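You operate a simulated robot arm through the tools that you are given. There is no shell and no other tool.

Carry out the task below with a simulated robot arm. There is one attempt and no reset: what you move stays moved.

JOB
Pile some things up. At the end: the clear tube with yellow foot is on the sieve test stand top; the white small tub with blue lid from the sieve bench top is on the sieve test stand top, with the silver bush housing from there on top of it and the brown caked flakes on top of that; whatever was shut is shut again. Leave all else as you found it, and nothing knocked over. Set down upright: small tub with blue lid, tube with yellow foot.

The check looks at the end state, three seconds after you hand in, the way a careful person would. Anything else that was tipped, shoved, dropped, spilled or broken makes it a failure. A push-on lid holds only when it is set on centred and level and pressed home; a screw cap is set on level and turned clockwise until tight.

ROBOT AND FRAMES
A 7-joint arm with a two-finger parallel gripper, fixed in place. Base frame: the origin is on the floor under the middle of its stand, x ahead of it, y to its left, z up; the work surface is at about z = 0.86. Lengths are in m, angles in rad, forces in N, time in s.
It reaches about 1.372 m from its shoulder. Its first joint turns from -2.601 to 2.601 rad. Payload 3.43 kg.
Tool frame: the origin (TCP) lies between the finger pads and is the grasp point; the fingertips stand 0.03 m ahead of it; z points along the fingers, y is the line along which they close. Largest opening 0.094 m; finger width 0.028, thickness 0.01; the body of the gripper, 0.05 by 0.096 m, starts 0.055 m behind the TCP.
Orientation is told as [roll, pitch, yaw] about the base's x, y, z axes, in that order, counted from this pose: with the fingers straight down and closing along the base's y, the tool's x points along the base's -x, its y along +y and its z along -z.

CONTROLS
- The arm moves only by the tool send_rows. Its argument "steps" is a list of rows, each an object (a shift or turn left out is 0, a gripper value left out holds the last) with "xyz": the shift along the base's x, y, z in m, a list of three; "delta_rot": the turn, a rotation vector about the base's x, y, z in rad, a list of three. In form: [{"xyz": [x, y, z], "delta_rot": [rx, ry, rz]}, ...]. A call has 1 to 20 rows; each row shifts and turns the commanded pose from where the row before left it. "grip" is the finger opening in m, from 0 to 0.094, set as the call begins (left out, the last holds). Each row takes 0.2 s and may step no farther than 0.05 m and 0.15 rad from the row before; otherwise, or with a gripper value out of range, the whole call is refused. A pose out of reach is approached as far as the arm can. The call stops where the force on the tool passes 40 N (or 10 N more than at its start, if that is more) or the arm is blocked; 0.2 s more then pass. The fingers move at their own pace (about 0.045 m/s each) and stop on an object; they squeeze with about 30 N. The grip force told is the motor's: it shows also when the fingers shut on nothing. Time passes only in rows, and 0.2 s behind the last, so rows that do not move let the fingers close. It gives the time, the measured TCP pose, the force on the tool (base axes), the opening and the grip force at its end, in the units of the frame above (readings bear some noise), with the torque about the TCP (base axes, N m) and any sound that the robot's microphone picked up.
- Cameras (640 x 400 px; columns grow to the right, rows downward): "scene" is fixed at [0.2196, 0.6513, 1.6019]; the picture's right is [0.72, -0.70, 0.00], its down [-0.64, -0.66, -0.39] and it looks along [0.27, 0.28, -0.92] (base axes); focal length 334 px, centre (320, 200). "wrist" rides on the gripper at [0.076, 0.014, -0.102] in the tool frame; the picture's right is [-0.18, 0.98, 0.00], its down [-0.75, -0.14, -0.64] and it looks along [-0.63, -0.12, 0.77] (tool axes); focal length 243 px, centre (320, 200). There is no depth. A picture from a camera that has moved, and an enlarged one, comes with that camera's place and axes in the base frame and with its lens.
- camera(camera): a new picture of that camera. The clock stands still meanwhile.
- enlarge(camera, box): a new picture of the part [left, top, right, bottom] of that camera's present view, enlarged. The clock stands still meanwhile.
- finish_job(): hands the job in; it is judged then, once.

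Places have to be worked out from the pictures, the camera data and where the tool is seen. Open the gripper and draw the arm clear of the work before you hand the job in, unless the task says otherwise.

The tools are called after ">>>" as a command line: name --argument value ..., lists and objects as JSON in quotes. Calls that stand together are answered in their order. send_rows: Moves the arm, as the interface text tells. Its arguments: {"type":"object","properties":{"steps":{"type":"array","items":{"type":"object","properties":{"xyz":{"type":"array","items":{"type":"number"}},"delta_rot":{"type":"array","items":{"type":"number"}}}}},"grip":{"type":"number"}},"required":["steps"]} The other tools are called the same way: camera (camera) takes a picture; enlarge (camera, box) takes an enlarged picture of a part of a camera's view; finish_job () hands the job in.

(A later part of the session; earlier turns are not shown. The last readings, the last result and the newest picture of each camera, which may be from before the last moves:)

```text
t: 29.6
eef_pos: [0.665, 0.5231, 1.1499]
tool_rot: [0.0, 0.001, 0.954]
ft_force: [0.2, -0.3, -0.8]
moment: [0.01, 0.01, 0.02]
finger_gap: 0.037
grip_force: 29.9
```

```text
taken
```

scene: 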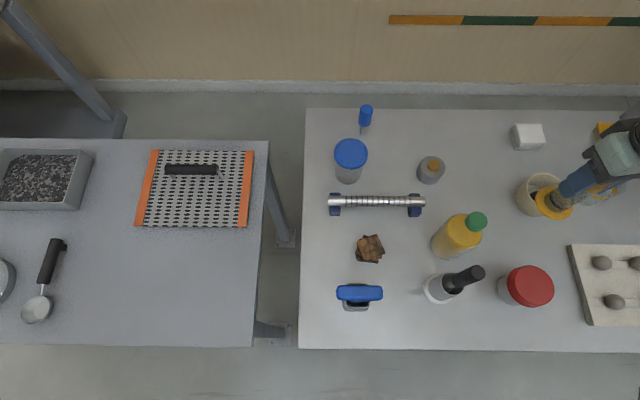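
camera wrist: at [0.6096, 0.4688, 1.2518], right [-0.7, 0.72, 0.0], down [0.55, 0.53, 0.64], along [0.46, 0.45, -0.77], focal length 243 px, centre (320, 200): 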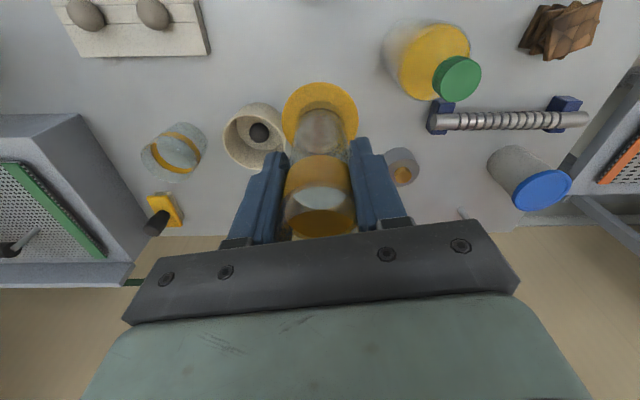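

Tube is held upright with nothing disturbed. Carrying it along an arc to table B at z≈1.15.

>>> send_rows --steps '[{"xyz": [-0.014, 0.0309, 0], "delta_rot": [0, 0, 0.0265]}, {"xyz": [-0.0155, 0.0305, 0], "delta_rot": [0, 0, 0.0265]}, {"xyz": [-0.0167, 0.0301, 0], "delta_rot": [0, 0, 0.0265]}, {"xyz": [-0.0183, 0.0297, 0], "delta_rot": [0, 0, 0.0265]}, {"xyz": [-0.0196, 0.0293, 0], "delta_rot": [0, 0, 0.0265]}, {"xyz": [-0.0208, 0.0286, 0], "delta_rot": [0, 0, 0.0265]}, {"xyz": [-0.0224, 0.028, 0], "delta_rot": [0, 0, 0.0265]}, {"xyz": [-0.0236, 0.0273, 0], "delta_rot": [0, 0, 0.0265]}, {"xyz": [-0.0248, 0.0264, 0], "delta_rot": [0, 0, 0.0265]}, {"xyz": [-0.0264, 0.0259, 0], "delta_rot": [0, 0, 0.0265]}, {"xyz": [-0.0273, 0.0249, 0], "delta_rot": [0, 0, 0.0265]}, {"xyz": [-0.0288, 0.0239, 0], "delta_rot": [0, 0, 0.0265]}, {"xyz": [-0.0299, 0.023, 0], "delta_rot": [0, 0, 0.0265]}, {"xyz": [-0.0311, 0.0219, 0], "delta_rot": [0, 0, 0.0265]}, {"xyz": [-0.0324, 0.0209, 0], "delta_rot": [0, 0, 0.0265]}, {"xyz": [-0.0333, 0.0197, 0], "delta_rot": [0, 0, 0.0265]}, {"xyz": [-0.0345, 0.0184, 0], "delta_rot": [0, 0, 0.0265]}, {"xyz": [-0.0352, 0.0173, 0], "delta_rot": [0, 0, 0.0265]}, {"xyz": [-0.0363, 0.0158, 0], "delta_rot": [0, 0, 0.0265]}, {"xyz": [-0.0374, 0.0146, 0], "delta_rot": [0, 0, 0.0265]}]'

>>> send_rows --steps '[{"xyz": [-0.0382, 0.0132, 0], "delta_rot": [0, 0, 0.0265]}, {"xyz": [-0.0388, 0.0115, 0], "delta_rot": [0, 0, 0.0265]}, {"xyz": [-0.0396, 0.0103, 0], "delta_rot": [0, 0, 0.0265]}, {"xyz": [-0.0403, 0.0087, 0], "delta_rot": [0, 0, 0.0265]}, {}]'

>>> camera --camera "wrist"

>>> camera --camera "scene"

```text
t: 33.8
eef_pos: [0.135, 1.0105, 1.1488]
tool_rot: [0.0, 0.001, 1.485]
ft_force: [0.3, 0.3, -0.4]
moment: [0.02, 0.02, 0.04]
finger_gap: 0.0371
grip_force: 29.7
```

```text
t: 35.0
eef_pos: [-0.0222, 1.0528, 1.1505]
tool_rot: [-0.002, -0.002, 1.59]
ft_force: [-0.6, -0.1, 0.2]
moment: [-0.02, -0.02, -0.03]
finger_gap: 0.0371
grip_force: 30.4
```

```text
taken
camera wrist: at [-0.0337, 0.9763, 1.2522], right [-0.99, 0.16, 0.0], down [0.13, 0.76, 0.64], along [0.11, 0.63, -0.77], focal length 243 px, centre (320, 200)
```

wrist: 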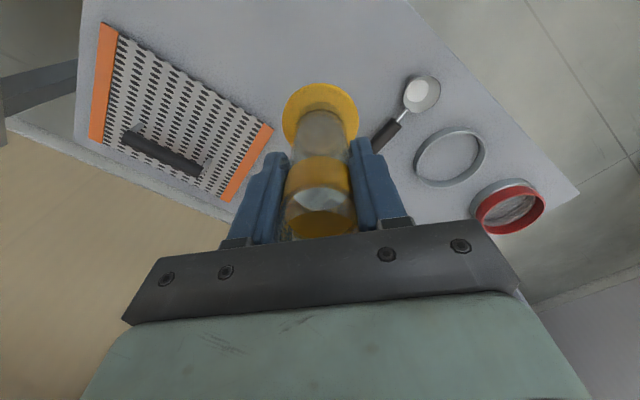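

```text
taken
```

scene: 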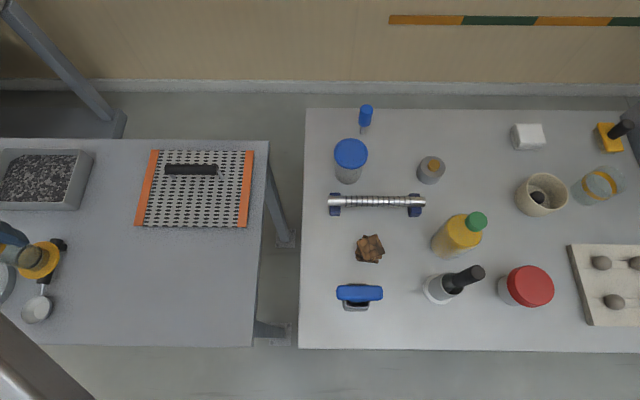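

The spot below (about (-0.022, 1.053)) is clear of screen and scoop. Descending to z≈0.96, then I'll feel for the surface in small steps.

>>> send_rows --steps '[{"xyz": [0, 0, -0.024]}, {"xyz": [0, 0, -0.024]}, {"xyz": [0, 0, -0.024]}, {"xyz": [0, 0, -0.024]}, {"xyz": [0, 0, -0.024]}, {"xyz": [0, 0, -0.024]}, {"xyz": [0, 0, -0.024]}, {"xyz": [0, 0, -0.022]}, {}]'

>>> camera --camera "wrist"

>>> enlarge --camera "scene" --box '[0, 220, 200, 350]'

```text
t: 37.0
eef_pos: [-0.0212, 1.0533, 0.9593]
tool_rot: [0.0, -0.001, 1.591]
ft_force: [-0.2, -0.7, 0.3]
moment: [0.0, -0.02, 0.0]
finger_gap: 0.0373
grip_force: 30.0
```

```text
taken
camera wrist: at [-0.0325, 0.9765, 1.0616], right [-0.99, 0.16, 0.0], down [0.13, 0.76, 0.64], along [0.11, 0.63, -0.77], focal length 243 px, centre (320, 200)
```

wrist: 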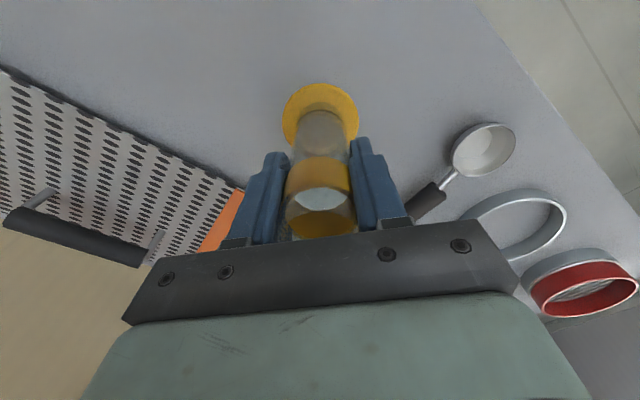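

```text
3.08 times, centred on (100, 285) of scene
camera zoom: at [0.2196, 0.6513, 1.6019], right [0.72, -0.7, 0.0], down [-0.64, -0.66, -0.39], along [0.27, 0.28, -0.92], focal length 1029 px, centre (997, -62)
```

zoom: 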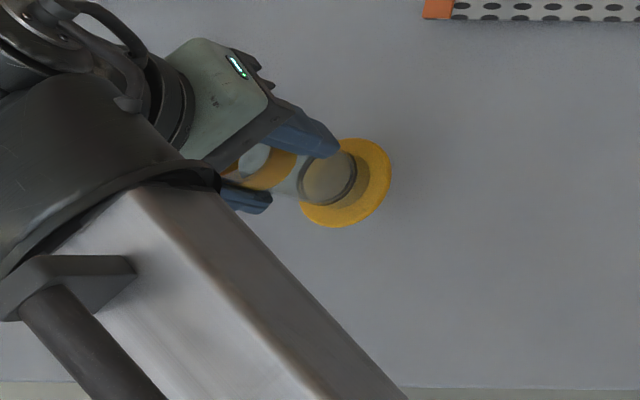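

Still free in the air with no contact force. Creeping down in small steps to feel the table.

>>> send_rows --steps '[{"xyz": [0, 0, -0.004]}, {"xyz": [0, 0, -0.003]}, {"xyz": [0, 0, -0.003]}, {}]'

>>> send_rows --steps '[{"xyz": [0, 0, -0.003]}, {"xyz": [0, 0, -0.003]}, {}]'

```text
t: 38.0
eef_pos: [-0.0206, 1.0542, 0.95]
tool_rot: [0.0, 0.0, 1.593]
ft_force: [0.1, 0.3, -0.4]
moment: [-0.06, 0.01, 0.0]
finger_gap: 0.0372
grip_force: 30.1
```

```text
t: 38.8
eef_pos: [-0.0222, 1.0545, 0.9444]
tool_rot: [-0.002, -0.001, 1.591]
ft_force: [0.4, -0.6, -1.1]
moment: [-0.05, 0.04, 0.02]
finger_gap: 0.0371
grip_force: 29.8
```

No contact yet at 0.944, so table B is lower than the bench. Continuing to creep down.

>>> send_rows --steps '[{"xyz": [0, 0, -0.004]}, {"xyz": [0, 0, -0.003]}, {"xyz": [0, 0, -0.003]}, {}]'

>>> send_rows --steps '[{"xyz": [0, 0, -0.003]}, {"xyz": [0, 0, -0.003]}, {}]'

>>> camera --camera "wrist"

```text
t: 39.8
eef_pos: [-0.0217, 1.053, 0.9339]
tool_rot: [0.0, -0.002, 1.593]
ft_force: [-0.4, -0.4, -0.7]
moment: [0.02, -0.04, -0.03]
finger_gap: 0.0372
grip_force: 30.1
```

```text
t: 40.6
eef_pos: [-0.0222, 1.0534, 0.9272]
tool_rot: [-0.001, -0.003, 1.591]
ft_force: [0.2, 0.2, -0.3]
moment: [0.01, 0.01, -0.04]
finger_gap: 0.0371
grip_force: 29.9
```

```text
taken
camera wrist: at [-0.0335, 0.9763, 1.0296], right [-0.99, 0.16, 0.0], down [0.13, 0.76, 0.64], along [0.11, 0.63, -0.77], focal length 243 px, centre (320, 200)
```

wrist: 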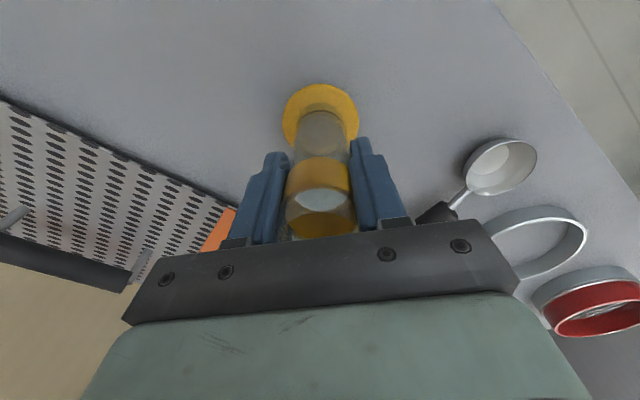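

Foot bottom now ≈0.837, still free. Continuing in 3 mm steps, checking the force each time.

>>> send_rows --steps '[{"xyz": [0, 0, -0.003]}, {"xyz": [0, 0, -0.003]}, {}]'

>>> send_rows --steps '[{"xyz": [0, 0, -0.003]}, {"xyz": [0, 0, -0.002]}, {}]'

>>> enlarge --camera "scene" --box '[60, 240, 200, 330]'

```text
t: 41.4
eef_pos: [-0.022, 1.0542, 0.9214]
tool_rot: [0.001, -0.001, 1.591]
ft_force: [0.0, -0.4, -1.3]
moment: [0.04, -0.01, 0.01]
finger_gap: 0.0371
grip_force: 30.4
```

```text
t: 42.2
eef_pos: [-0.0209, 1.053, 0.9159]
tool_rot: [-0.001, -0.001, 1.592]
ft_force: [0.2, -0.1, -1.4]
moment: [0.02, -0.01, -0.01]
finger_gap: 0.0374
grip_force: 29.9
```

```text
4.44 times, centred on (130, 285) of scene
camera zoom: at [0.2196, 0.6513, 1.6019], right [0.72, -0.7, 0.0], down [-0.64, -0.66, -0.39], along [0.27, 0.28, -0.92], focal length 1486 px, centre (1164, -178)
```

zoom: 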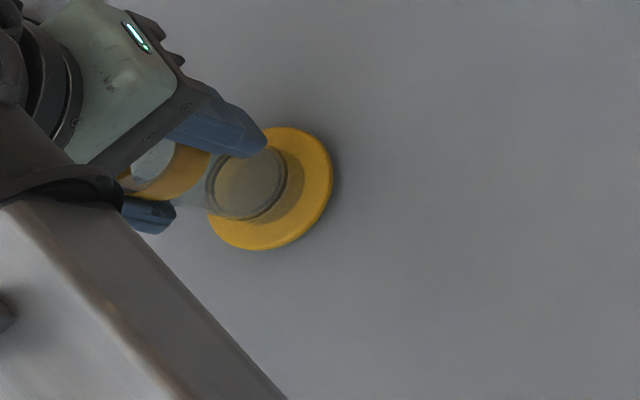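

A contact shadow is forming, so the table is close. Creeping on.

>>> send_rows --steps '[{"xyz": [0, 0, -0.002]}, {"xyz": [0, 0, -0.002]}, {}]'

>>> send_rows --steps '[{"xyz": [0, 0, -0.002]}, {"xyz": [0, 0, -0.002]}, {}]'

```text
t: 43.0
eef_pos: [-0.022, 1.0547, 0.9128]
tool_rot: [0.002, 0.0, 1.592]
ft_force: [-0.9, 0.3, -0.8]
moment: [0.01, 0.0, -0.02]
finger_gap: 0.0371
grip_force: 29.6
```

```text
t: 43.8
eef_pos: [-0.0209, 1.0531, 0.9093]
tool_rot: [0.001, -0.004, 1.59]
ft_force: [-0.4, 3.6, 12.2]
moment: [-0.01, 0.15, 0.0]
finger_gap: 0.037
grip_force: 30.2
```

Contact: 12 N at z≈0.909, so table B is at about z≈0.82. Easing 1 mm and releasing the tube.

>>> send_rows --steps '[{"xyz": [0, 0, 0.001]}, {}]'

>>> send_rows --grip 0.07 --steps '[{}, {}, {}, {}]'

>>> camera --camera "wrist"

```text
t: 44.4
eef_pos: [-0.0209, 1.0534, 0.909]
tool_rot: [0.001, -0.002, 1.592]
ft_force: [-1.2, 3.2, 6.5]
moment: [0.18, 0.08, 0.01]
finger_gap: 0.0368
grip_force: 29.8
```

```text
t: 45.4
eef_pos: [-0.0215, 1.0536, 0.9086]
tool_rot: [0.0, 0.0, 1.591]
ft_force: [0.2, 0.4, -0.8]
moment: [0.01, 0.01, 0.0]
finger_gap: 0.0698
grip_force: 0.1
```

```text
taken
camera wrist: at [-0.0329, 0.9763, 1.0119], right [-0.99, 0.16, 0.0], down [0.13, 0.76, 0.64], along [0.11, 0.63, -0.77], focal length 243 px, centre (320, 200)
```

wrist: 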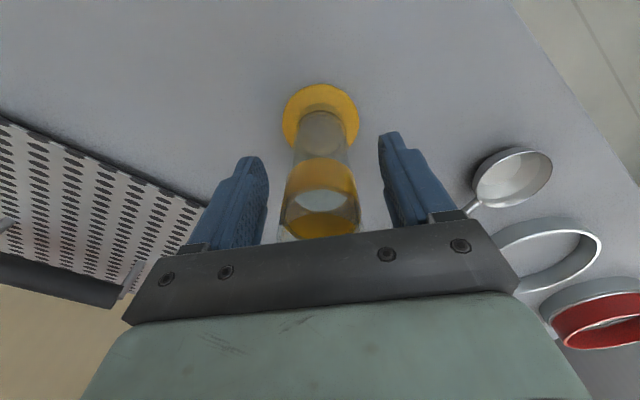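

Tube stands free and upright. Rising straight up clear of it.

>>> send_rows --steps '[{"xyz": [0, 0, 0.015]}, {"xyz": [0, 0, 0.025]}, {"xyz": [0, 0, 0.03]}, {"xyz": [0, 0, 0.03]}, {"xyz": [0, 0, 0.03]}, {"xyz": [0, 0, 0.03]}, {"xyz": [0, 0, 0.03]}, {"xyz": [0, 0, 0.03]}, {"xyz": [0, 0, 0.02]}, {}]'

>>> camera --camera "wrist"

>>> enlarge --camera "scene" --box '[0, 130, 300, 350]'

```text
t: 47.6
eef_pos: [-0.0208, 1.0548, 1.1503]
tool_rot: [0.0, -0.002, 1.592]
ft_force: [0.6, 0.1, 0.0]
moment: [0.01, 0.01, -0.01]
finger_gap: 0.0701
grip_force: 0.1
```

```text
taken
camera wrist: at [-0.032, 0.9768, 1.2529], right [-0.99, 0.16, 0.0], down [0.13, 0.76, 0.64], along [0.11, 0.63, -0.77], focal length 243 px, centre (320, 200)
```

wrist: 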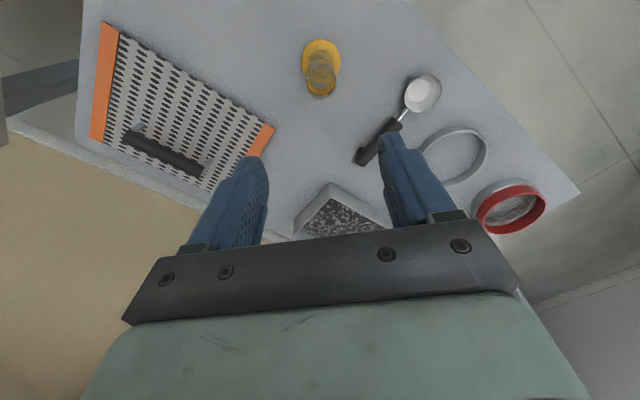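

```text
1.82 times, centred on (150, 240) of scene
camera zoom: at [0.2196, 0.6513, 1.6019], right [0.72, -0.7, 0.0], down [-0.64, -0.66, -0.39], along [0.27, 0.28, -0.92], focal length 608 px, centre (629, 127)
```

zoom: 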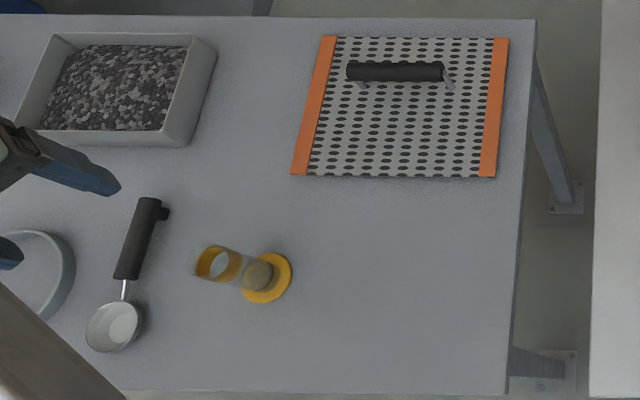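

Tube is placed and standing. Now moving back along the arc to hover above the tub at (0.543, 0.880), fingers fully open.

>>> send_rows --grip 0.094 --steps '[{"xyz": [0.0408, -0.0015, 0], "delta_rot": [0, 0, -0.0395]}, {"xyz": [0.04, -0.0029, 0], "delta_rot": [0, 0, -0.0395]}, {"xyz": [0.04, -0.0045, 0], "delta_rot": [0, 0, -0.0395]}, {"xyz": [0.0397, -0.0059, 0], "delta_rot": [0, 0, -0.0395]}, {"xyz": [0.0392, -0.0075, 0], "delta_rot": [0, 0, -0.0395]}, {"xyz": [0.039, -0.0089, 0], "delta_rot": [0, 0, -0.0395]}, {"xyz": [0.0386, -0.0105, 0], "delta_rot": [0, 0, -0.0395]}, {"xyz": [0.0382, -0.0119, 0], "delta_rot": [0, 0, -0.0395]}, {"xyz": [0.0374, -0.0132, 0], "delta_rot": [0, 0, -0.0395]}, {"xyz": [0.037, -0.0148, 0], "delta_rot": [0, 0, -0.0395]}, {"xyz": [0.0363, -0.016, 0], "delta_rot": [0, 0, -0.0395]}, {"xyz": [0.0355, -0.0174, 0], "delta_rot": [0, 0, -0.0395]}, {"xyz": [0.035, -0.0188, 0], "delta_rot": [0, 0, -0.0395]}, {"xyz": [0.0342, -0.0201, 0], "delta_rot": [0, 0, -0.0395]}, {"xyz": [0.0332, -0.0212, 0], "delta_rot": [0, 0, -0.0395]}, {}]'

>>> camera --camera "wrist"

>>> enlarge --camera "wrist" --box '[240, 20, 400, 180]'

```text
t: 51.0
eef_pos: [0.543, 0.8776, 1.152]
tool_rot: [-0.002, -0.002, 0.999]
ft_force: [-0.1, 0.2, -0.6]
moment: [-0.02, 0.03, 0.06]
finger_gap: 0.0939
grip_force: 0.1
```

```text
taken
camera wrist: at [0.4909, 0.82, 1.2536], right [-0.73, 0.69, 0.0], down [0.53, 0.56, 0.64], along [0.44, 0.47, -0.77], focal length 243 px, centre (320, 200)
```

wrist: 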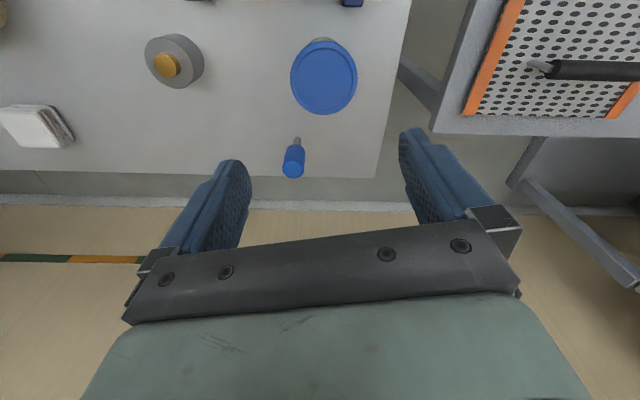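

```text
2.50 times, centred on (320, 100) of wrist
camera zoom: at [0.4909, 0.82, 1.2536], right [-0.73, 0.69, 0.0], down [0.53, 0.56, 0.64], along [0.44, 0.47, -0.77], focal length 606 px, centre (320, 450)
```

zoom: 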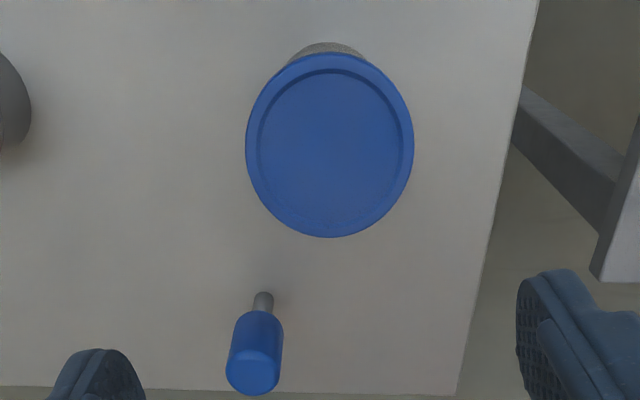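

Lid centre sits ~4 mm to the +tool-y side (≈(0.540, 0.880)), Ø≈0.078. Correcting and descending to z≈1.01 to recheck the centring.

>>> send_rows --steps '[{"xyz": [-0.0034, 0.0022, -0.02]}, {"xyz": [0, 0, -0.03]}, {"xyz": [0, 0, -0.03]}, {"xyz": [0, 0, -0.03]}, {"xyz": [0, 0, -0.03]}, {}]'

>>> camera --camera "wrist"

>>> enlarge --camera "wrist" --box '[220, 50, 420, 210]'

>>> enlarge --camera "scene" --box '[300, 90, 460, 210]'

```text
t: 52.4
eef_pos: [0.5379, 0.8812, 1.0097]
tool_rot: [0.001, -0.001, 1.0]
ft_force: [0.4, 2.1, 0.1]
moment: [-0.01, 0.03, 0.01]
finger_gap: 0.0941
grip_force: 0.1
```

```text
taken
camera wrist: at [0.4858, 0.824, 1.1112], right [-0.73, 0.69, 0.0], down [0.53, 0.56, 0.64], along [0.44, 0.47, -0.77], focal length 243 px, centre (320, 200)
```

wrist: 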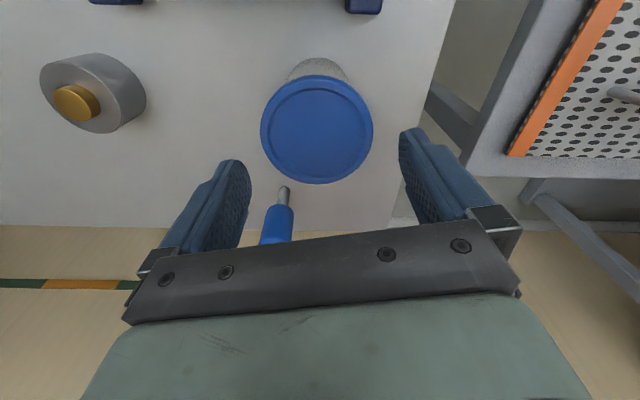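

```text
2.50 times, centred on (320, 130) of wrist
camera zoom: at [0.4858, 0.824, 1.1112], right [-0.73, 0.69, 0.0], down [0.53, 0.56, 0.64], along [0.44, 0.47, -0.77], focal length 606 px, centre (320, 375)
```

zoom: 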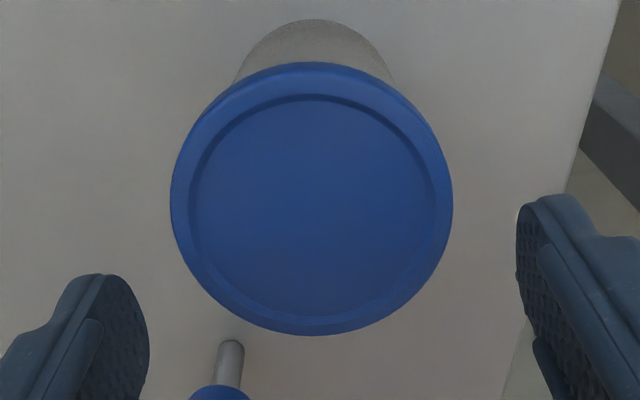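

```text
3.33 times, centred on (380, 150) of scene
camera zoom: at [0.2196, 0.6513, 1.6019], right [0.72, -0.7, 0.0], down [-0.64, -0.66, -0.39], along [0.27, 0.28, -0.92], focal length 1115 px, centre (120, 367)
```

zoom: 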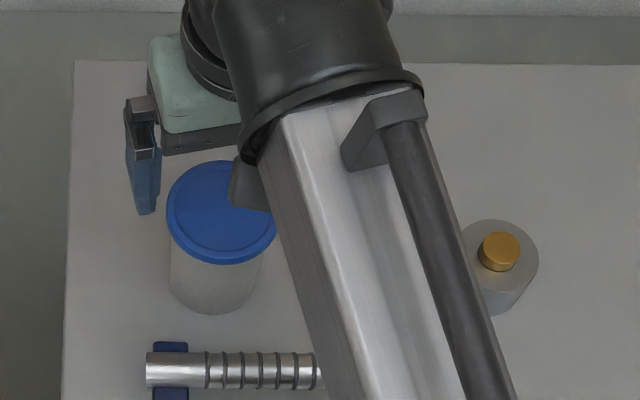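

Lid top ≈0.954, Ø≈0.078; offset only ~3 mm. Correcting and lowering so the fingers straddle the lid rim (TCP z≈0.943), moving slowly.

>>> send_rows --steps '[{"xyz": [0.0, -0.0029, 0]}, {"xyz": [0, 0, -0.012]}, {"xyz": [0, 0, -0.012]}, {"xyz": [0, 0, -0.012]}, {}]'

>>> camera --camera "wrist"

```text
t: 53.6
eef_pos: [0.5377, 0.8782, 0.972]
tool_rot: [-0.001, -0.001, 1.001]
ft_force: [-0.1, 0.2, -0.1]
moment: [-0.01, -0.02, -0.03]
finger_gap: 0.0939
grip_force: 0.1
```

```text
taken
camera wrist: at [0.4863, 0.8216, 1.0752], right [-0.73, 0.69, 0.0], down [0.53, 0.56, 0.64], along [0.44, 0.47, -0.77], focal length 243 px, centre (320, 200)
```

wrist: 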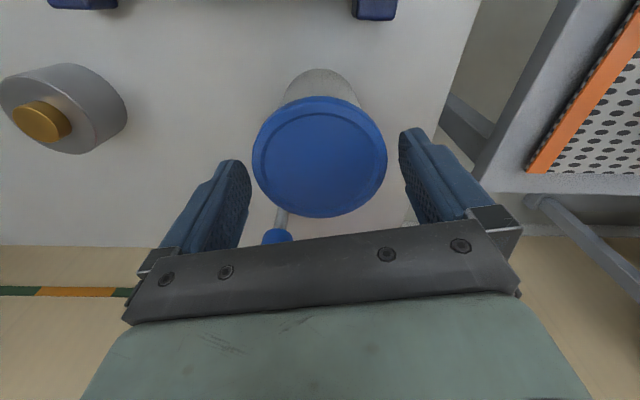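

Fingertips already straddle the lid rim without contact. Lowering the rest of the way and closing.

>>> send_rows --steps '[{"xyz": [0, 0, -0.01]}, {"xyz": [0, 0, -0.01]}, {"xyz": [0, 0, -0.009]}, {}]'

>>> camera --camera "wrist"

```text
t: 54.6
eef_pos: [0.5392, 0.8771, 0.9436]
tool_rot: [0.001, -0.001, 0.999]
ft_force: [0.3, -0.1, -0.5]
moment: [-0.01, 0.01, 0.04]
finger_gap: 0.0941
grip_force: 0.0
```

```text
taken
camera wrist: at [0.4869, 0.8206, 1.0459], right [-0.73, 0.69, 0.0], down [0.53, 0.56, 0.64], along [0.44, 0.47, -0.77], focal length 243 px, centre (320, 200)
```

wrist: 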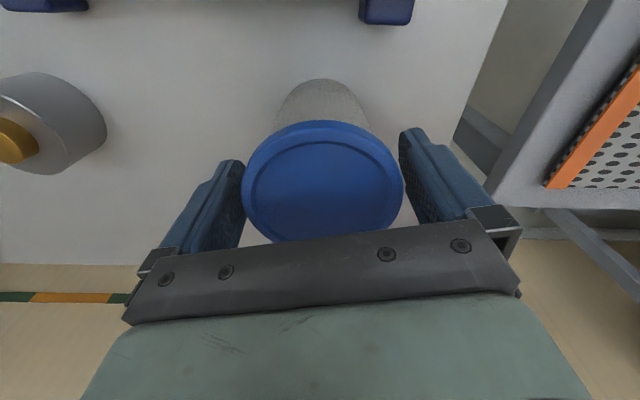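

Lid is centred between the pads. Closing the fingers onto it.

>>> send_rows --grip 0.06 --steps '[{}, {}, {}, {}]'

>>> camera --camera "wrist"

```text
t: 55.6
eef_pos: [0.5385, 0.877, 0.9441]
tool_rot: [-0.001, -0.002, 1.001]
ft_force: [-1.2, -0.4, -0.1]
moment: [-0.06, 0.03, -0.02]
finger_gap: 0.0797
grip_force: 30.0
```

```text
taken
camera wrist: at [0.4869, 0.8206, 1.0462], right [-0.73, 0.69, 0.0], down [0.53, 0.56, 0.64], along [0.44, 0.47, -0.77], focal length 243 px, centre (320, 200)
```

wrist: 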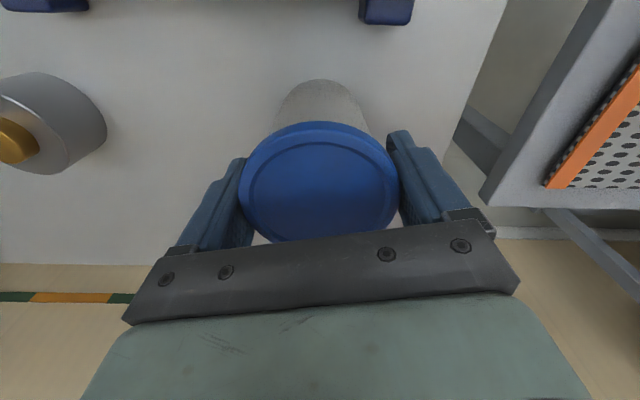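

Gripped at 0.0797 with 30 N. Lifting 1.5 cm very gently to check the whole tub comes along with its lid.

>>> send_rows --steps '[{"xyz": [0, 0, 0.002]}, {"xyz": [0, 0, 0.003]}, {"xyz": [0, 0, 0.005]}, {"xyz": [0, 0, 0.005]}, {"xyz": [0, 0, 0.005]}, {}]'

>>> camera --camera "wrist"

>>> enlarge --camera "scene" --box '[300, 90, 460, 210]'

```text
t: 57.0
eef_pos: [0.5389, 0.8782, 0.9644]
tool_rot: [0.0, -0.001, 1.001]
ft_force: [-0.5, 0.9, -2.8]
moment: [0.0, -0.01, 0.01]
finger_gap: 0.0787
grip_force: 30.4
```

```text
taken
camera wrist: at [0.4871, 0.8209, 1.0673], right [-0.73, 0.69, 0.0], down [0.53, 0.56, 0.64], along [0.44, 0.47, -0.77], focal length 243 px, centre (320, 200)
```

wrist: 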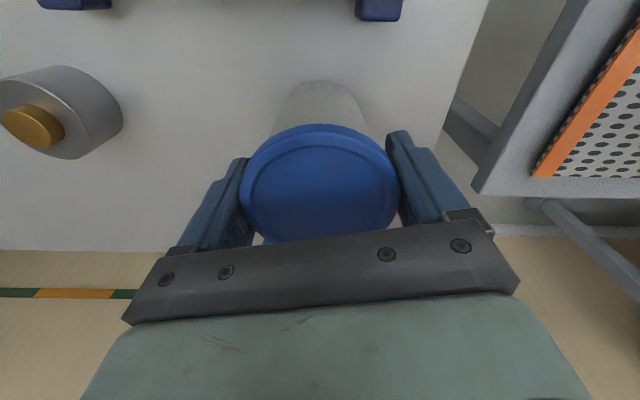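

```text
3.33 times, centred on (380, 150) of scene
camera zoom: at [0.2196, 0.6513, 1.6019], right [0.72, -0.7, 0.0], down [-0.64, -0.66, -0.39], along [0.27, 0.28, -0.92], focal length 1115 px, centre (120, 367)
```

zoom: 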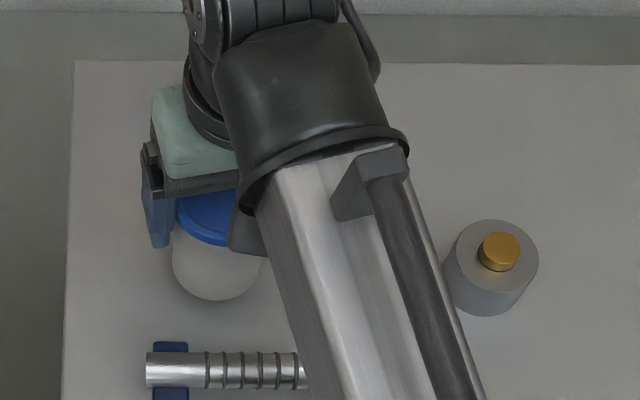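

The tub came up whole (about 2.5 N weight, lid flush). Continuing the lift slowly to z≈1.12.

>>> send_rows --steps '[{"xyz": [0, 0, 0.006]}, {"xyz": [0, 0, 0.01]}, {"xyz": [0, 0, 0.015]}, {"xyz": [0, 0, 0.02]}, {"xyz": [0, 0, 0.02]}, {"xyz": [0, 0, 0.02]}, {"xyz": [0, 0, 0.02]}, {"xyz": [0, 0, 0.02]}, {"xyz": [0, 0, 0.015]}, {"xyz": [0, 0, 0.008]}, {}]'

>>> camera --camera "wrist"

>>> camera --camera "scene"

```text
t: 59.4
eef_pos: [0.5405, 0.8781, 1.1177]
tool_rot: [0.0, 0.001, 1.001]
ft_force: [-0.1, -0.6, -2.2]
moment: [-0.02, 0.0, 0.03]
finger_gap: 0.0789
grip_force: 29.6
```

```text
taken
camera wrist: at [0.4877, 0.8209, 1.2206], right [-0.73, 0.69, 0.0], down [0.53, 0.56, 0.64], along [0.44, 0.47, -0.77], focal length 243 px, centre (320, 200)
```

wrist: 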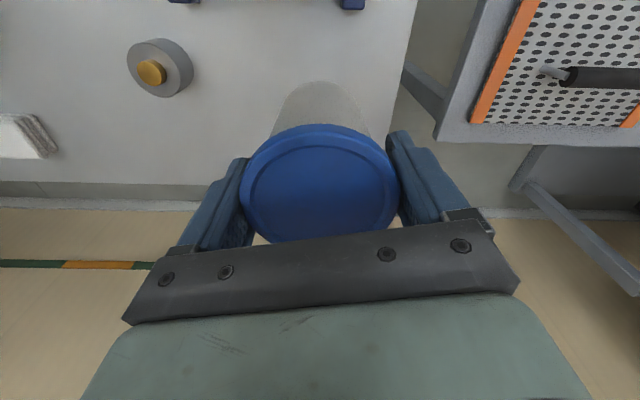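

```text
taken
```

scene: 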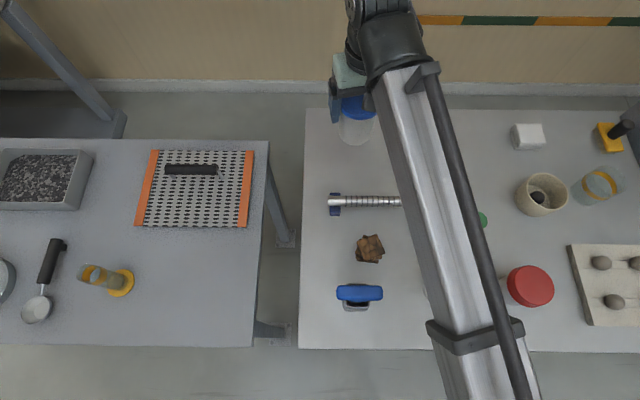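

Tub securely held. Carrying it to table B, stacking spot ≈ (0.085, 0.933).

>>> send_rows --steps '[{"xyz": [-0.0176, 0.0062, 0], "delta_rot": [0, 0, 0.0184]}, {"xyz": [-0.0176, 0.0061, 0], "delta_rot": [0, 0, 0.0184]}, {"xyz": [-0.0352, 0.0108, 0], "delta_rot": [0, 0, 0.0368]}, {"xyz": [-0.0353, 0.0096, 0], "delta_rot": [0, 0, 0.0368]}, {"xyz": [-0.0354, 0.0082, 0], "delta_rot": [0, 0, 0.0368]}, {"xyz": [-0.0357, 0.007, 0], "delta_rot": [0, 0, 0.0368]}, {"xyz": [-0.0354, 0.0054, 0], "delta_rot": [0, 0, 0.0368]}, {"xyz": [-0.0353, 0.0042, 0], "delta_rot": [0, 0, 0.0368]}, {"xyz": [-0.0352, 0.0028, 0], "delta_rot": [0, 0, 0.0368]}, {"xyz": [-0.0351, 0.0015, 0], "delta_rot": [0, 0, 0.0368]}, {"xyz": [-0.0349, 0.0002, 0], "delta_rot": [0, 0, 0.0368]}, {"xyz": [-0.0345, -0.0011, 0], "delta_rot": [0, 0, 0.0368]}, {"xyz": [-0.0343, -0.0023, 0], "delta_rot": [0, 0, 0.0368]}, {"xyz": [-0.017, -0.0018, 0], "delta_rot": [0, 0, 0.0184]}, {"xyz": [-0.0169, -0.0018, 0], "delta_rot": [0, 0, 0.0184]}, {}]'

>>> camera --camera "wrist"

>>> camera --camera "scene"

```text
t: 62.8
eef_pos: [0.086, 0.9318, 1.118]
tool_rot: [0.0, 0.0, 1.478]
ft_force: [-0.5, -0.1, -2.6]
moment: [0.0, 0.01, 0.0]
finger_gap: 0.0785
grip_force: 29.9
```

```text
taken
camera wrist: at [0.0658, 0.8572, 1.2204], right [-0.96, 0.27, 0.0], down [0.21, 0.74, 0.64], along [0.18, 0.62, -0.77], focal length 243 px, centre (320, 200)
```

wrist: 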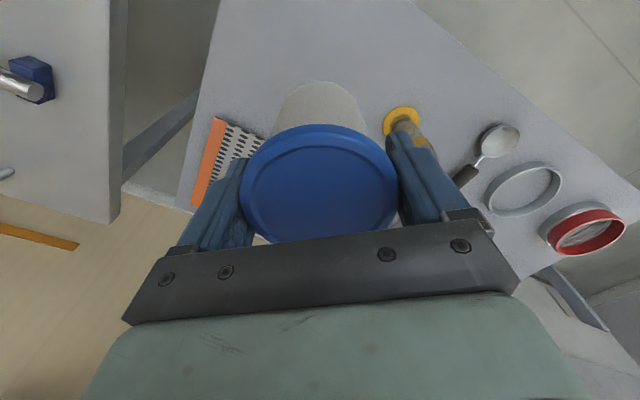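

```text
taken
```

scene: 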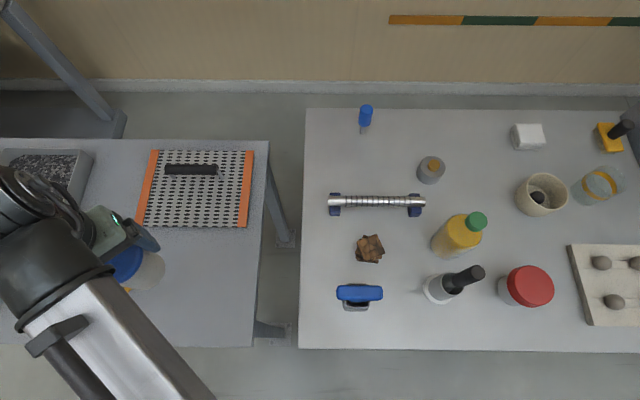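

Over the spot and clear of tube and screen. Lowering to z≈0.925, then feeling for contact.

>>> send_rows --steps '[{"xyz": [0, 0, -0.015]}, {"xyz": [0, 0, -0.024]}, {"xyz": [0, 0, -0.024]}, {"xyz": [0, 0, -0.024]}, {"xyz": [0, 0, -0.024]}, {"xyz": [0, 0, -0.024]}, {"xyz": [0, 0, -0.024]}, {"xyz": [0, 0, -0.02]}, {"xyz": [0, 0, -0.014]}, {}]'

>>> send_rows --steps '[{"xyz": [0, 0, -0.005]}, {"xyz": [0, 0, -0.004]}, {}]'

>>> enlarge --camera "scene" --box '[80, 220, 260, 340]'

```text
t: 65.0
eef_pos: [0.0831, 0.9326, 0.9259]
tool_rot: [0.001, 0.001, 1.479]
ft_force: [0.2, -0.1, -2.3]
moment: [0.03, 0.0, -0.03]
finger_gap: 0.0786
grip_force: 30.1
```

```text
t: 65.8
eef_pos: [0.0846, 0.9321, 0.9172]
tool_rot: [0.0, -0.001, 1.479]
ft_force: [0.7, -0.9, -2.0]
moment: [0.03, 0.0, 0.0]
finger_gap: 0.079
grip_force: 30.2
```

```text
3.33 times, centred on (170, 280) of scene
camera zoom: at [0.2196, 0.6513, 1.6019], right [0.72, -0.7, 0.0], down [-0.64, -0.66, -0.39], along [0.27, 0.28, -0.92], focal length 1115 px, centre (820, -67)
```

zoom: 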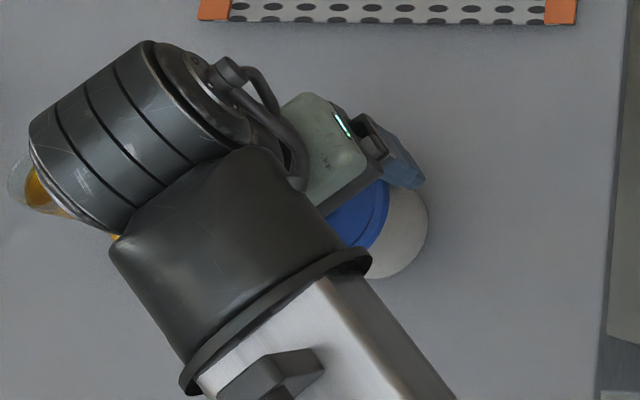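

Still free; creeping on in 2 mm steps.

>>> send_rows --steps '[{"xyz": [0, 0, -0.003]}, {"xyz": [0, 0, -0.002]}, {"xyz": [0, 0, -0.002]}, {}]'

>>> send_rows --steps '[{"xyz": [0, 0, -0.002]}, {"xyz": [0, 0, -0.002]}, {}]'

```text
t: 66.8
eef_pos: [0.0834, 0.9324, 0.9091]
tool_rot: [-0.001, -0.002, 1.477]
ft_force: [0.0, -0.6, -3.1]
moment: [0.05, -0.02, 0.01]
finger_gap: 0.0787
grip_force: 30.1
```

```text
t: 67.6
eef_pos: [0.0848, 0.9332, 0.9048]
tool_rot: [0.001, 0.002, 1.478]
ft_force: [0.2, -0.5, -2.2]
moment: [-0.02, 0.01, 0.03]
finger_gap: 0.0788
grip_force: 29.6
```

Not yet touching at 0.905; continuing.

>>> send_rows --steps '[{"xyz": [0, 0, -0.0015]}, {"xyz": [0, 0, -0.0015]}, {}]'

>>> send_rows --steps '[{"xyz": [0, 0, -0.0015]}, {"xyz": [0, 0, -0.0015]}, {}]'

```text
t: 68.4
eef_pos: [0.0848, 0.9331, 0.9036]
tool_rot: [0.001, -0.002, 1.477]
ft_force: [2.4, 1.2, 22.0]
moment: [-0.01, -0.21, 0.0]
finger_gap: 0.0787
grip_force: 30.3
```

```text
t: 69.2
eef_pos: [0.0831, 0.9326, 0.8993]
tool_rot: [0.0, -0.003, 1.479]
ft_force: [2.5, 8.1, 26.1]
moment: [-0.02, 0.02, -0.02]
finger_gap: 0.0789
grip_force: 30.0
```

In contact (26 N, the fingers slid down slightly on the rim). Relieving a couple of mm, then releasing.

>>> send_rows --steps '[{"xyz": [0, 0, 0.0015]}, {}]'

>>> send_rows --grip 0.094 --steps '[{}, {}, {}]'

>>> camera --camera "wrist"

```text
t: 69.8
eef_pos: [0.0836, 0.932, 0.8997]
tool_rot: [0.001, 0.0, 1.479]
ft_force: [1.3, 3.5, 6.0]
moment: [0.25, 0.08, -0.08]
finger_gap: 0.0787
grip_force: 29.9
```

```text
t: 70.6
eef_pos: [0.0845, 0.9321, 0.9018]
tool_rot: [0.0, 0.001, 1.478]
ft_force: [0.1, 0.9, 0.6]
moment: [0.01, 0.01, 0.01]
finger_gap: 0.094
grip_force: 0.1
```

```text
taken
camera wrist: at [0.0636, 0.8574, 1.0032], right [-0.96, 0.27, 0.0], down [0.21, 0.74, 0.64], along [0.18, 0.62, -0.77], focal length 243 px, centre (320, 200)
```

wrist: 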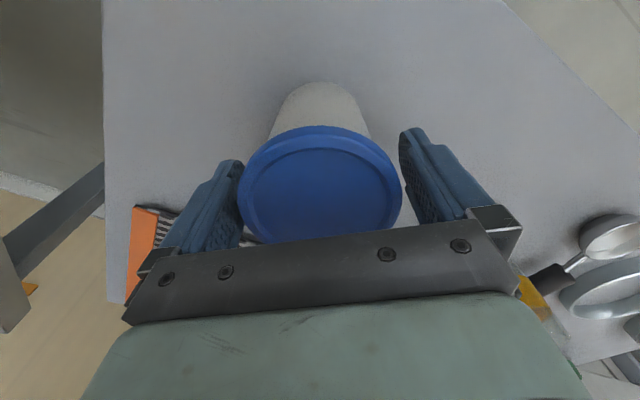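

Released with clearance on both sides. Rising straight up and checking the tub and lid.

>>> send_rows --steps '[{"xyz": [0, 0, 0.01]}, {"xyz": [0, 0, 0.015]}, {"xyz": [0, 0, 0.02]}, {"xyz": [0, 0, 0.03]}, {"xyz": [0, 0, 0.035]}, {"xyz": [0, 0, 0.035]}, {"xyz": [0, 0, 0.035]}, {"xyz": [0, 0, 0.03]}, {"xyz": [0, 0, 0.02]}, {}]'

>>> camera --camera "wrist"

>>> enlarge --camera "wrist" --box '[240, 20, 400, 180]'

>>> enlarge --camera "scene" --box '[80, 220, 260, 340]'

```text
t: 72.8
eef_pos: [0.0841, 0.9328, 1.1318]
tool_rot: [0.0, 0.001, 1.478]
ft_force: [-0.8, -0.2, 0.0]
moment: [-0.03, -0.01, -0.01]
finger_gap: 0.0942
grip_force: 0.0
```

```text
taken
camera wrist: at [0.0641, 0.8581, 1.2346], right [-0.96, 0.27, 0.0], down [0.21, 0.74, 0.64], along [0.18, 0.62, -0.77], focal length 243 px, centre (320, 200)
```

wrist: 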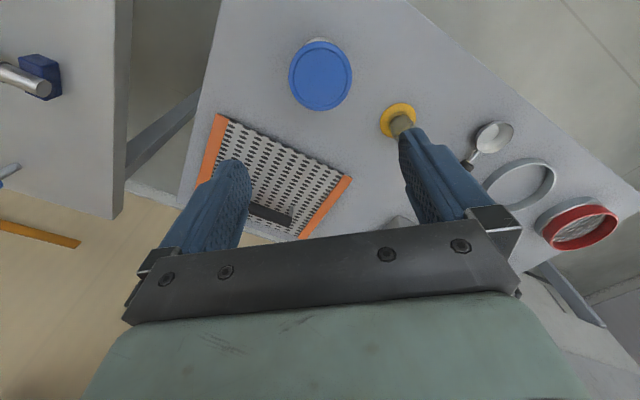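

```text
2.50 times, centred on (320, 100) of wrist
camera zoom: at [0.0641, 0.8581, 1.2346], right [-0.96, 0.27, 0.0], down [0.21, 0.74, 0.64], along [0.18, 0.62, -0.77], focal length 606 px, centre (320, 450)
```

zoom: 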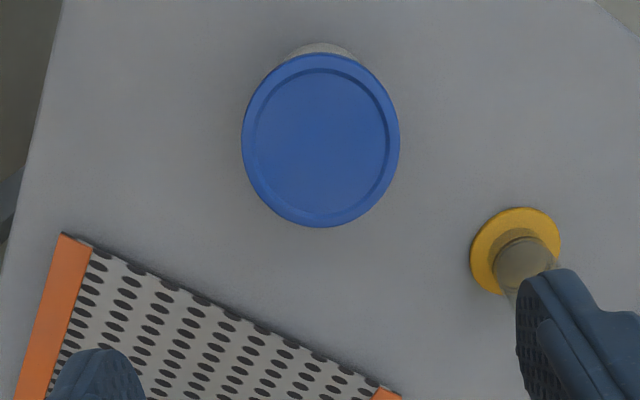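

```text
3.33 times, centred on (170, 280) of scene
camera zoom: at [0.2196, 0.6513, 1.6019], right [0.72, -0.7, 0.0], down [-0.64, -0.66, -0.39], along [0.27, 0.28, -0.92], focal length 1115 px, centre (820, -67)
```

zoom: 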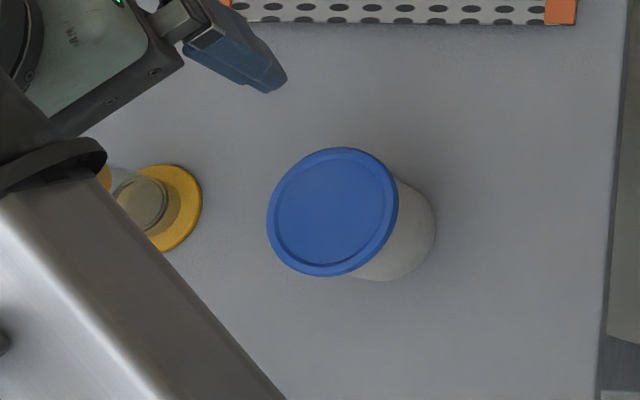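

Tub stands upright with its lid level and on; its centre is right under the tool at ≈(0.084, 0.9325). Next, moving to hover above the bush housing at ≈(0.684, 0.734).

>>> send_rows --steps '[{"xyz": [0.0368, -0.0001, 0], "delta_rot": [0, 0, -0.0387]}, {"xyz": [0.0367, -0.0015, 0], "delta_rot": [0, 0, -0.0387]}, {"xyz": [0.037, -0.0031, 0], "delta_rot": [0, 0, -0.0387]}, {"xyz": [0.0367, -0.0045, 0], "delta_rot": [0, 0, -0.0387]}, {"xyz": [0.0369, -0.0058, 0], "delta_rot": [0, 0, -0.0387]}, {"xyz": [0.0367, -0.0075, 0], "delta_rot": [0, 0, -0.0387]}, {"xyz": [0.0364, -0.0089, 0], "delta_rot": [0, 0, -0.0387]}, {"xyz": [0.0363, -0.0103, 0], "delta_rot": [0, 0, -0.0387]}, {"xyz": [0.036, -0.0118, 0], "delta_rot": [0, 0, -0.0387]}, {"xyz": [0.0357, -0.0133, 0], "delta_rot": [0, 0, -0.0387]}, {"xyz": [0.0353, -0.0147, 0], "delta_rot": [0, 0, -0.0387]}, {"xyz": [0.0346, -0.0162, 0], "delta_rot": [0, 0, -0.0387]}, {"xyz": [0.0343, -0.0175, 0], "delta_rot": [0, 0, -0.0387]}, {"xyz": [0.0336, -0.019, 0], "delta_rot": [0, 0, -0.0387]}, {"xyz": [0.033, -0.0203, 0], "delta_rot": [0, 0, -0.0387]}, {"xyz": [0.0324, -0.0219, 0], "delta_rot": [0, 0, -0.0387]}, {"xyz": [0.0315, -0.0228, 0], "delta_rot": [0, 0, -0.0387]}, {}]'

>>> camera --camera "wrist"

>>> enlarge --camera "wrist" --box '[240, 20, 400, 180]'

```text
t: 76.6
eef_pos: [0.6825, 0.7329, 1.1295]
tool_rot: [0.001, -0.002, 0.818]
ft_force: [0.1, -0.3, 0.3]
moment: [-0.01, -0.01, 0.01]
finger_gap: 0.0938
grip_force: 0.1
```

```text
taken
camera wrist: at [0.621, 0.687, 1.2332], right [-0.59, 0.81, 0.0], down [0.62, 0.45, 0.64], along [0.52, 0.38, -0.77], focal length 243 px, centre (320, 200)
```

wrist: 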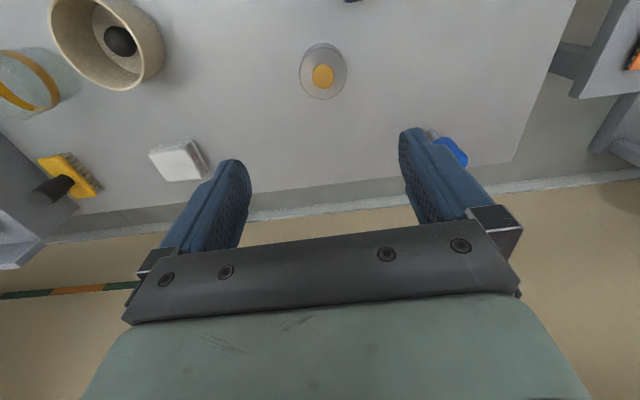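

```text
2.50 times, centred on (320, 100) of wrist
camera zoom: at [0.621, 0.687, 1.2332], right [-0.59, 0.81, 0.0], down [0.62, 0.45, 0.64], along [0.52, 0.38, -0.77], focal length 606 px, centre (320, 450)
```

zoom: 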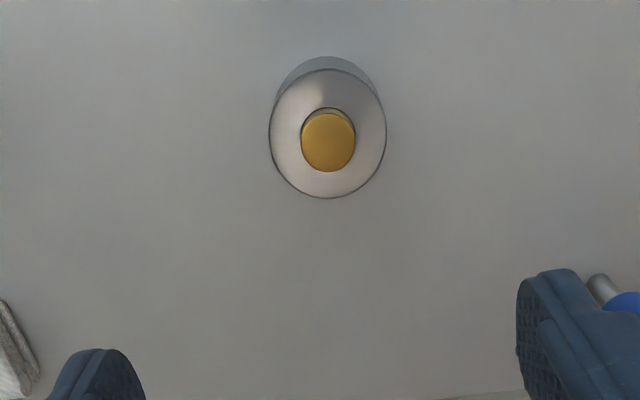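

Housing centre ≈ (0.6785, 0.734), Ø≈0.059. Correcting and descending to z≈0.98 for a closer check.

>>> send_rows --steps '[{"xyz": [-0.004, 0.001, -0.02]}, {"xyz": [0, 0, -0.03]}, {"xyz": [0, 0, -0.03]}, {"xyz": [0, 0, -0.03]}, {"xyz": [0, 0, -0.025]}, {"xyz": [0, 0, -0.015]}, {}]'

>>> camera --camera "wrist"

>>> enlarge --camera "wrist" --box '[220, 50, 420, 210]'

```text
t: 78.2
eef_pos: [0.6797, 0.7341, 0.9805]
tool_rot: [-0.001, -0.002, 0.818]
ft_force: [-0.3, -0.5, 0.0]
moment: [0.01, 0.01, -0.03]
finger_gap: 0.0938
grip_force: 0.0
```

```text
taken
camera wrist: at [0.6179, 0.6871, 1.0824], right [-0.59, 0.81, 0.0], down [0.62, 0.45, 0.64], along [0.52, 0.38, -0.77], focal length 243 px, centre (320, 200)
```

wrist: 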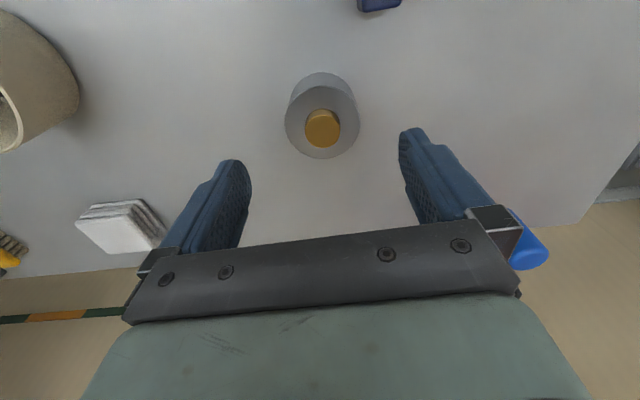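

```text
2.50 times, centred on (320, 130) of wrist
camera zoom: at [0.6179, 0.6871, 1.0824], right [-0.59, 0.81, 0.0], down [0.62, 0.45, 0.64], along [0.52, 0.38, -0.77], focal length 606 px, centre (320, 375)
```

zoom: 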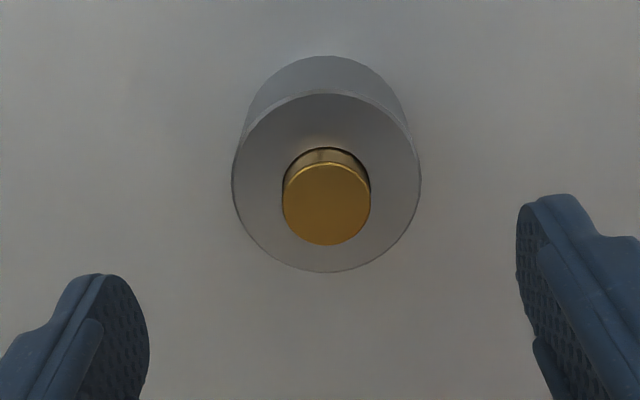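

Housing within 2 mm of centre. Correcting and descending to TCP z≈0.897 (tips ~7 mm above the bench), then closing.

>>> send_rows --steps '[{"xyz": [-0.0015, 0.0014, -0.02]}, {"xyz": [0, 0, -0.025]}, {"xyz": [0, 0, -0.02]}, {"xyz": [0, 0, -0.012]}, {"xyz": [0, 0, -0.006]}, {}]'

>>> camera --camera "wrist"

```text
t: 79.6
eef_pos: [0.6767, 0.7342, 0.9143]
tool_rot: [0.0, -0.018, 0.819]
ft_force: [0.5, 0.9, -0.3]
moment: [-0.02, -0.02, -0.04]
finger_gap: 0.0942
grip_force: 0.0
```

```text
taken
camera wrist: at [0.6149, 0.6861, 1.0157], right [-0.59, 0.81, 0.0], down [0.61, 0.45, 0.66], along [0.53, 0.39, -0.76], focal length 243 px, centre (320, 200)
```

wrist: 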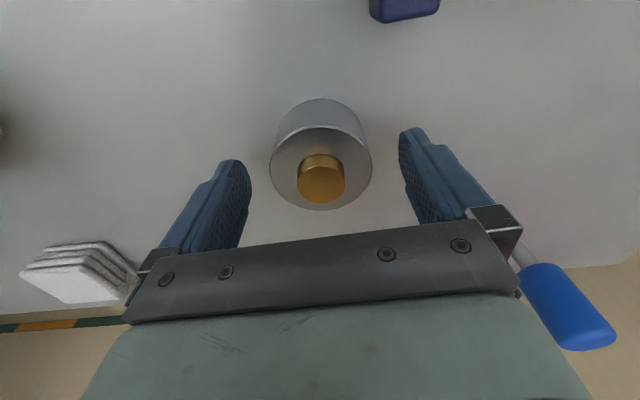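

The pose reads z=0.914 with a slight pitch, short of the commanded 0.8975, without force. I'll wait a row and reread.

>>> send_rows --steps '[{}, {}]'

>>> camera --camera "scene"

```text
t: 80.2
eef_pos: [0.6764, 0.7329, 0.9138]
tool_rot: [0.0, -0.017, 0.818]
ft_force: [1.1, -0.1, -0.4]
moment: [-0.02, 0.01, -0.02]
finger_gap: 0.0941
grip_force: 0.2
```

```text
taken
```

scene: 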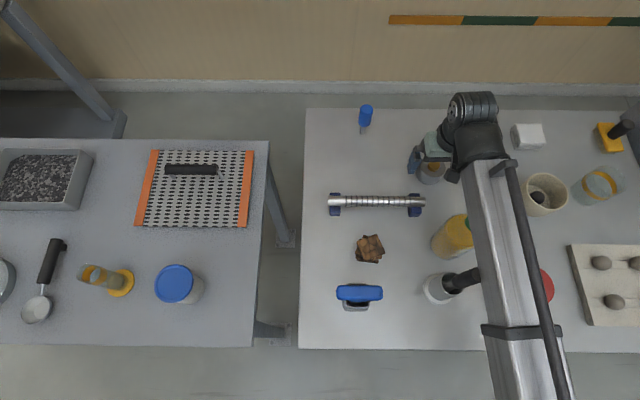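

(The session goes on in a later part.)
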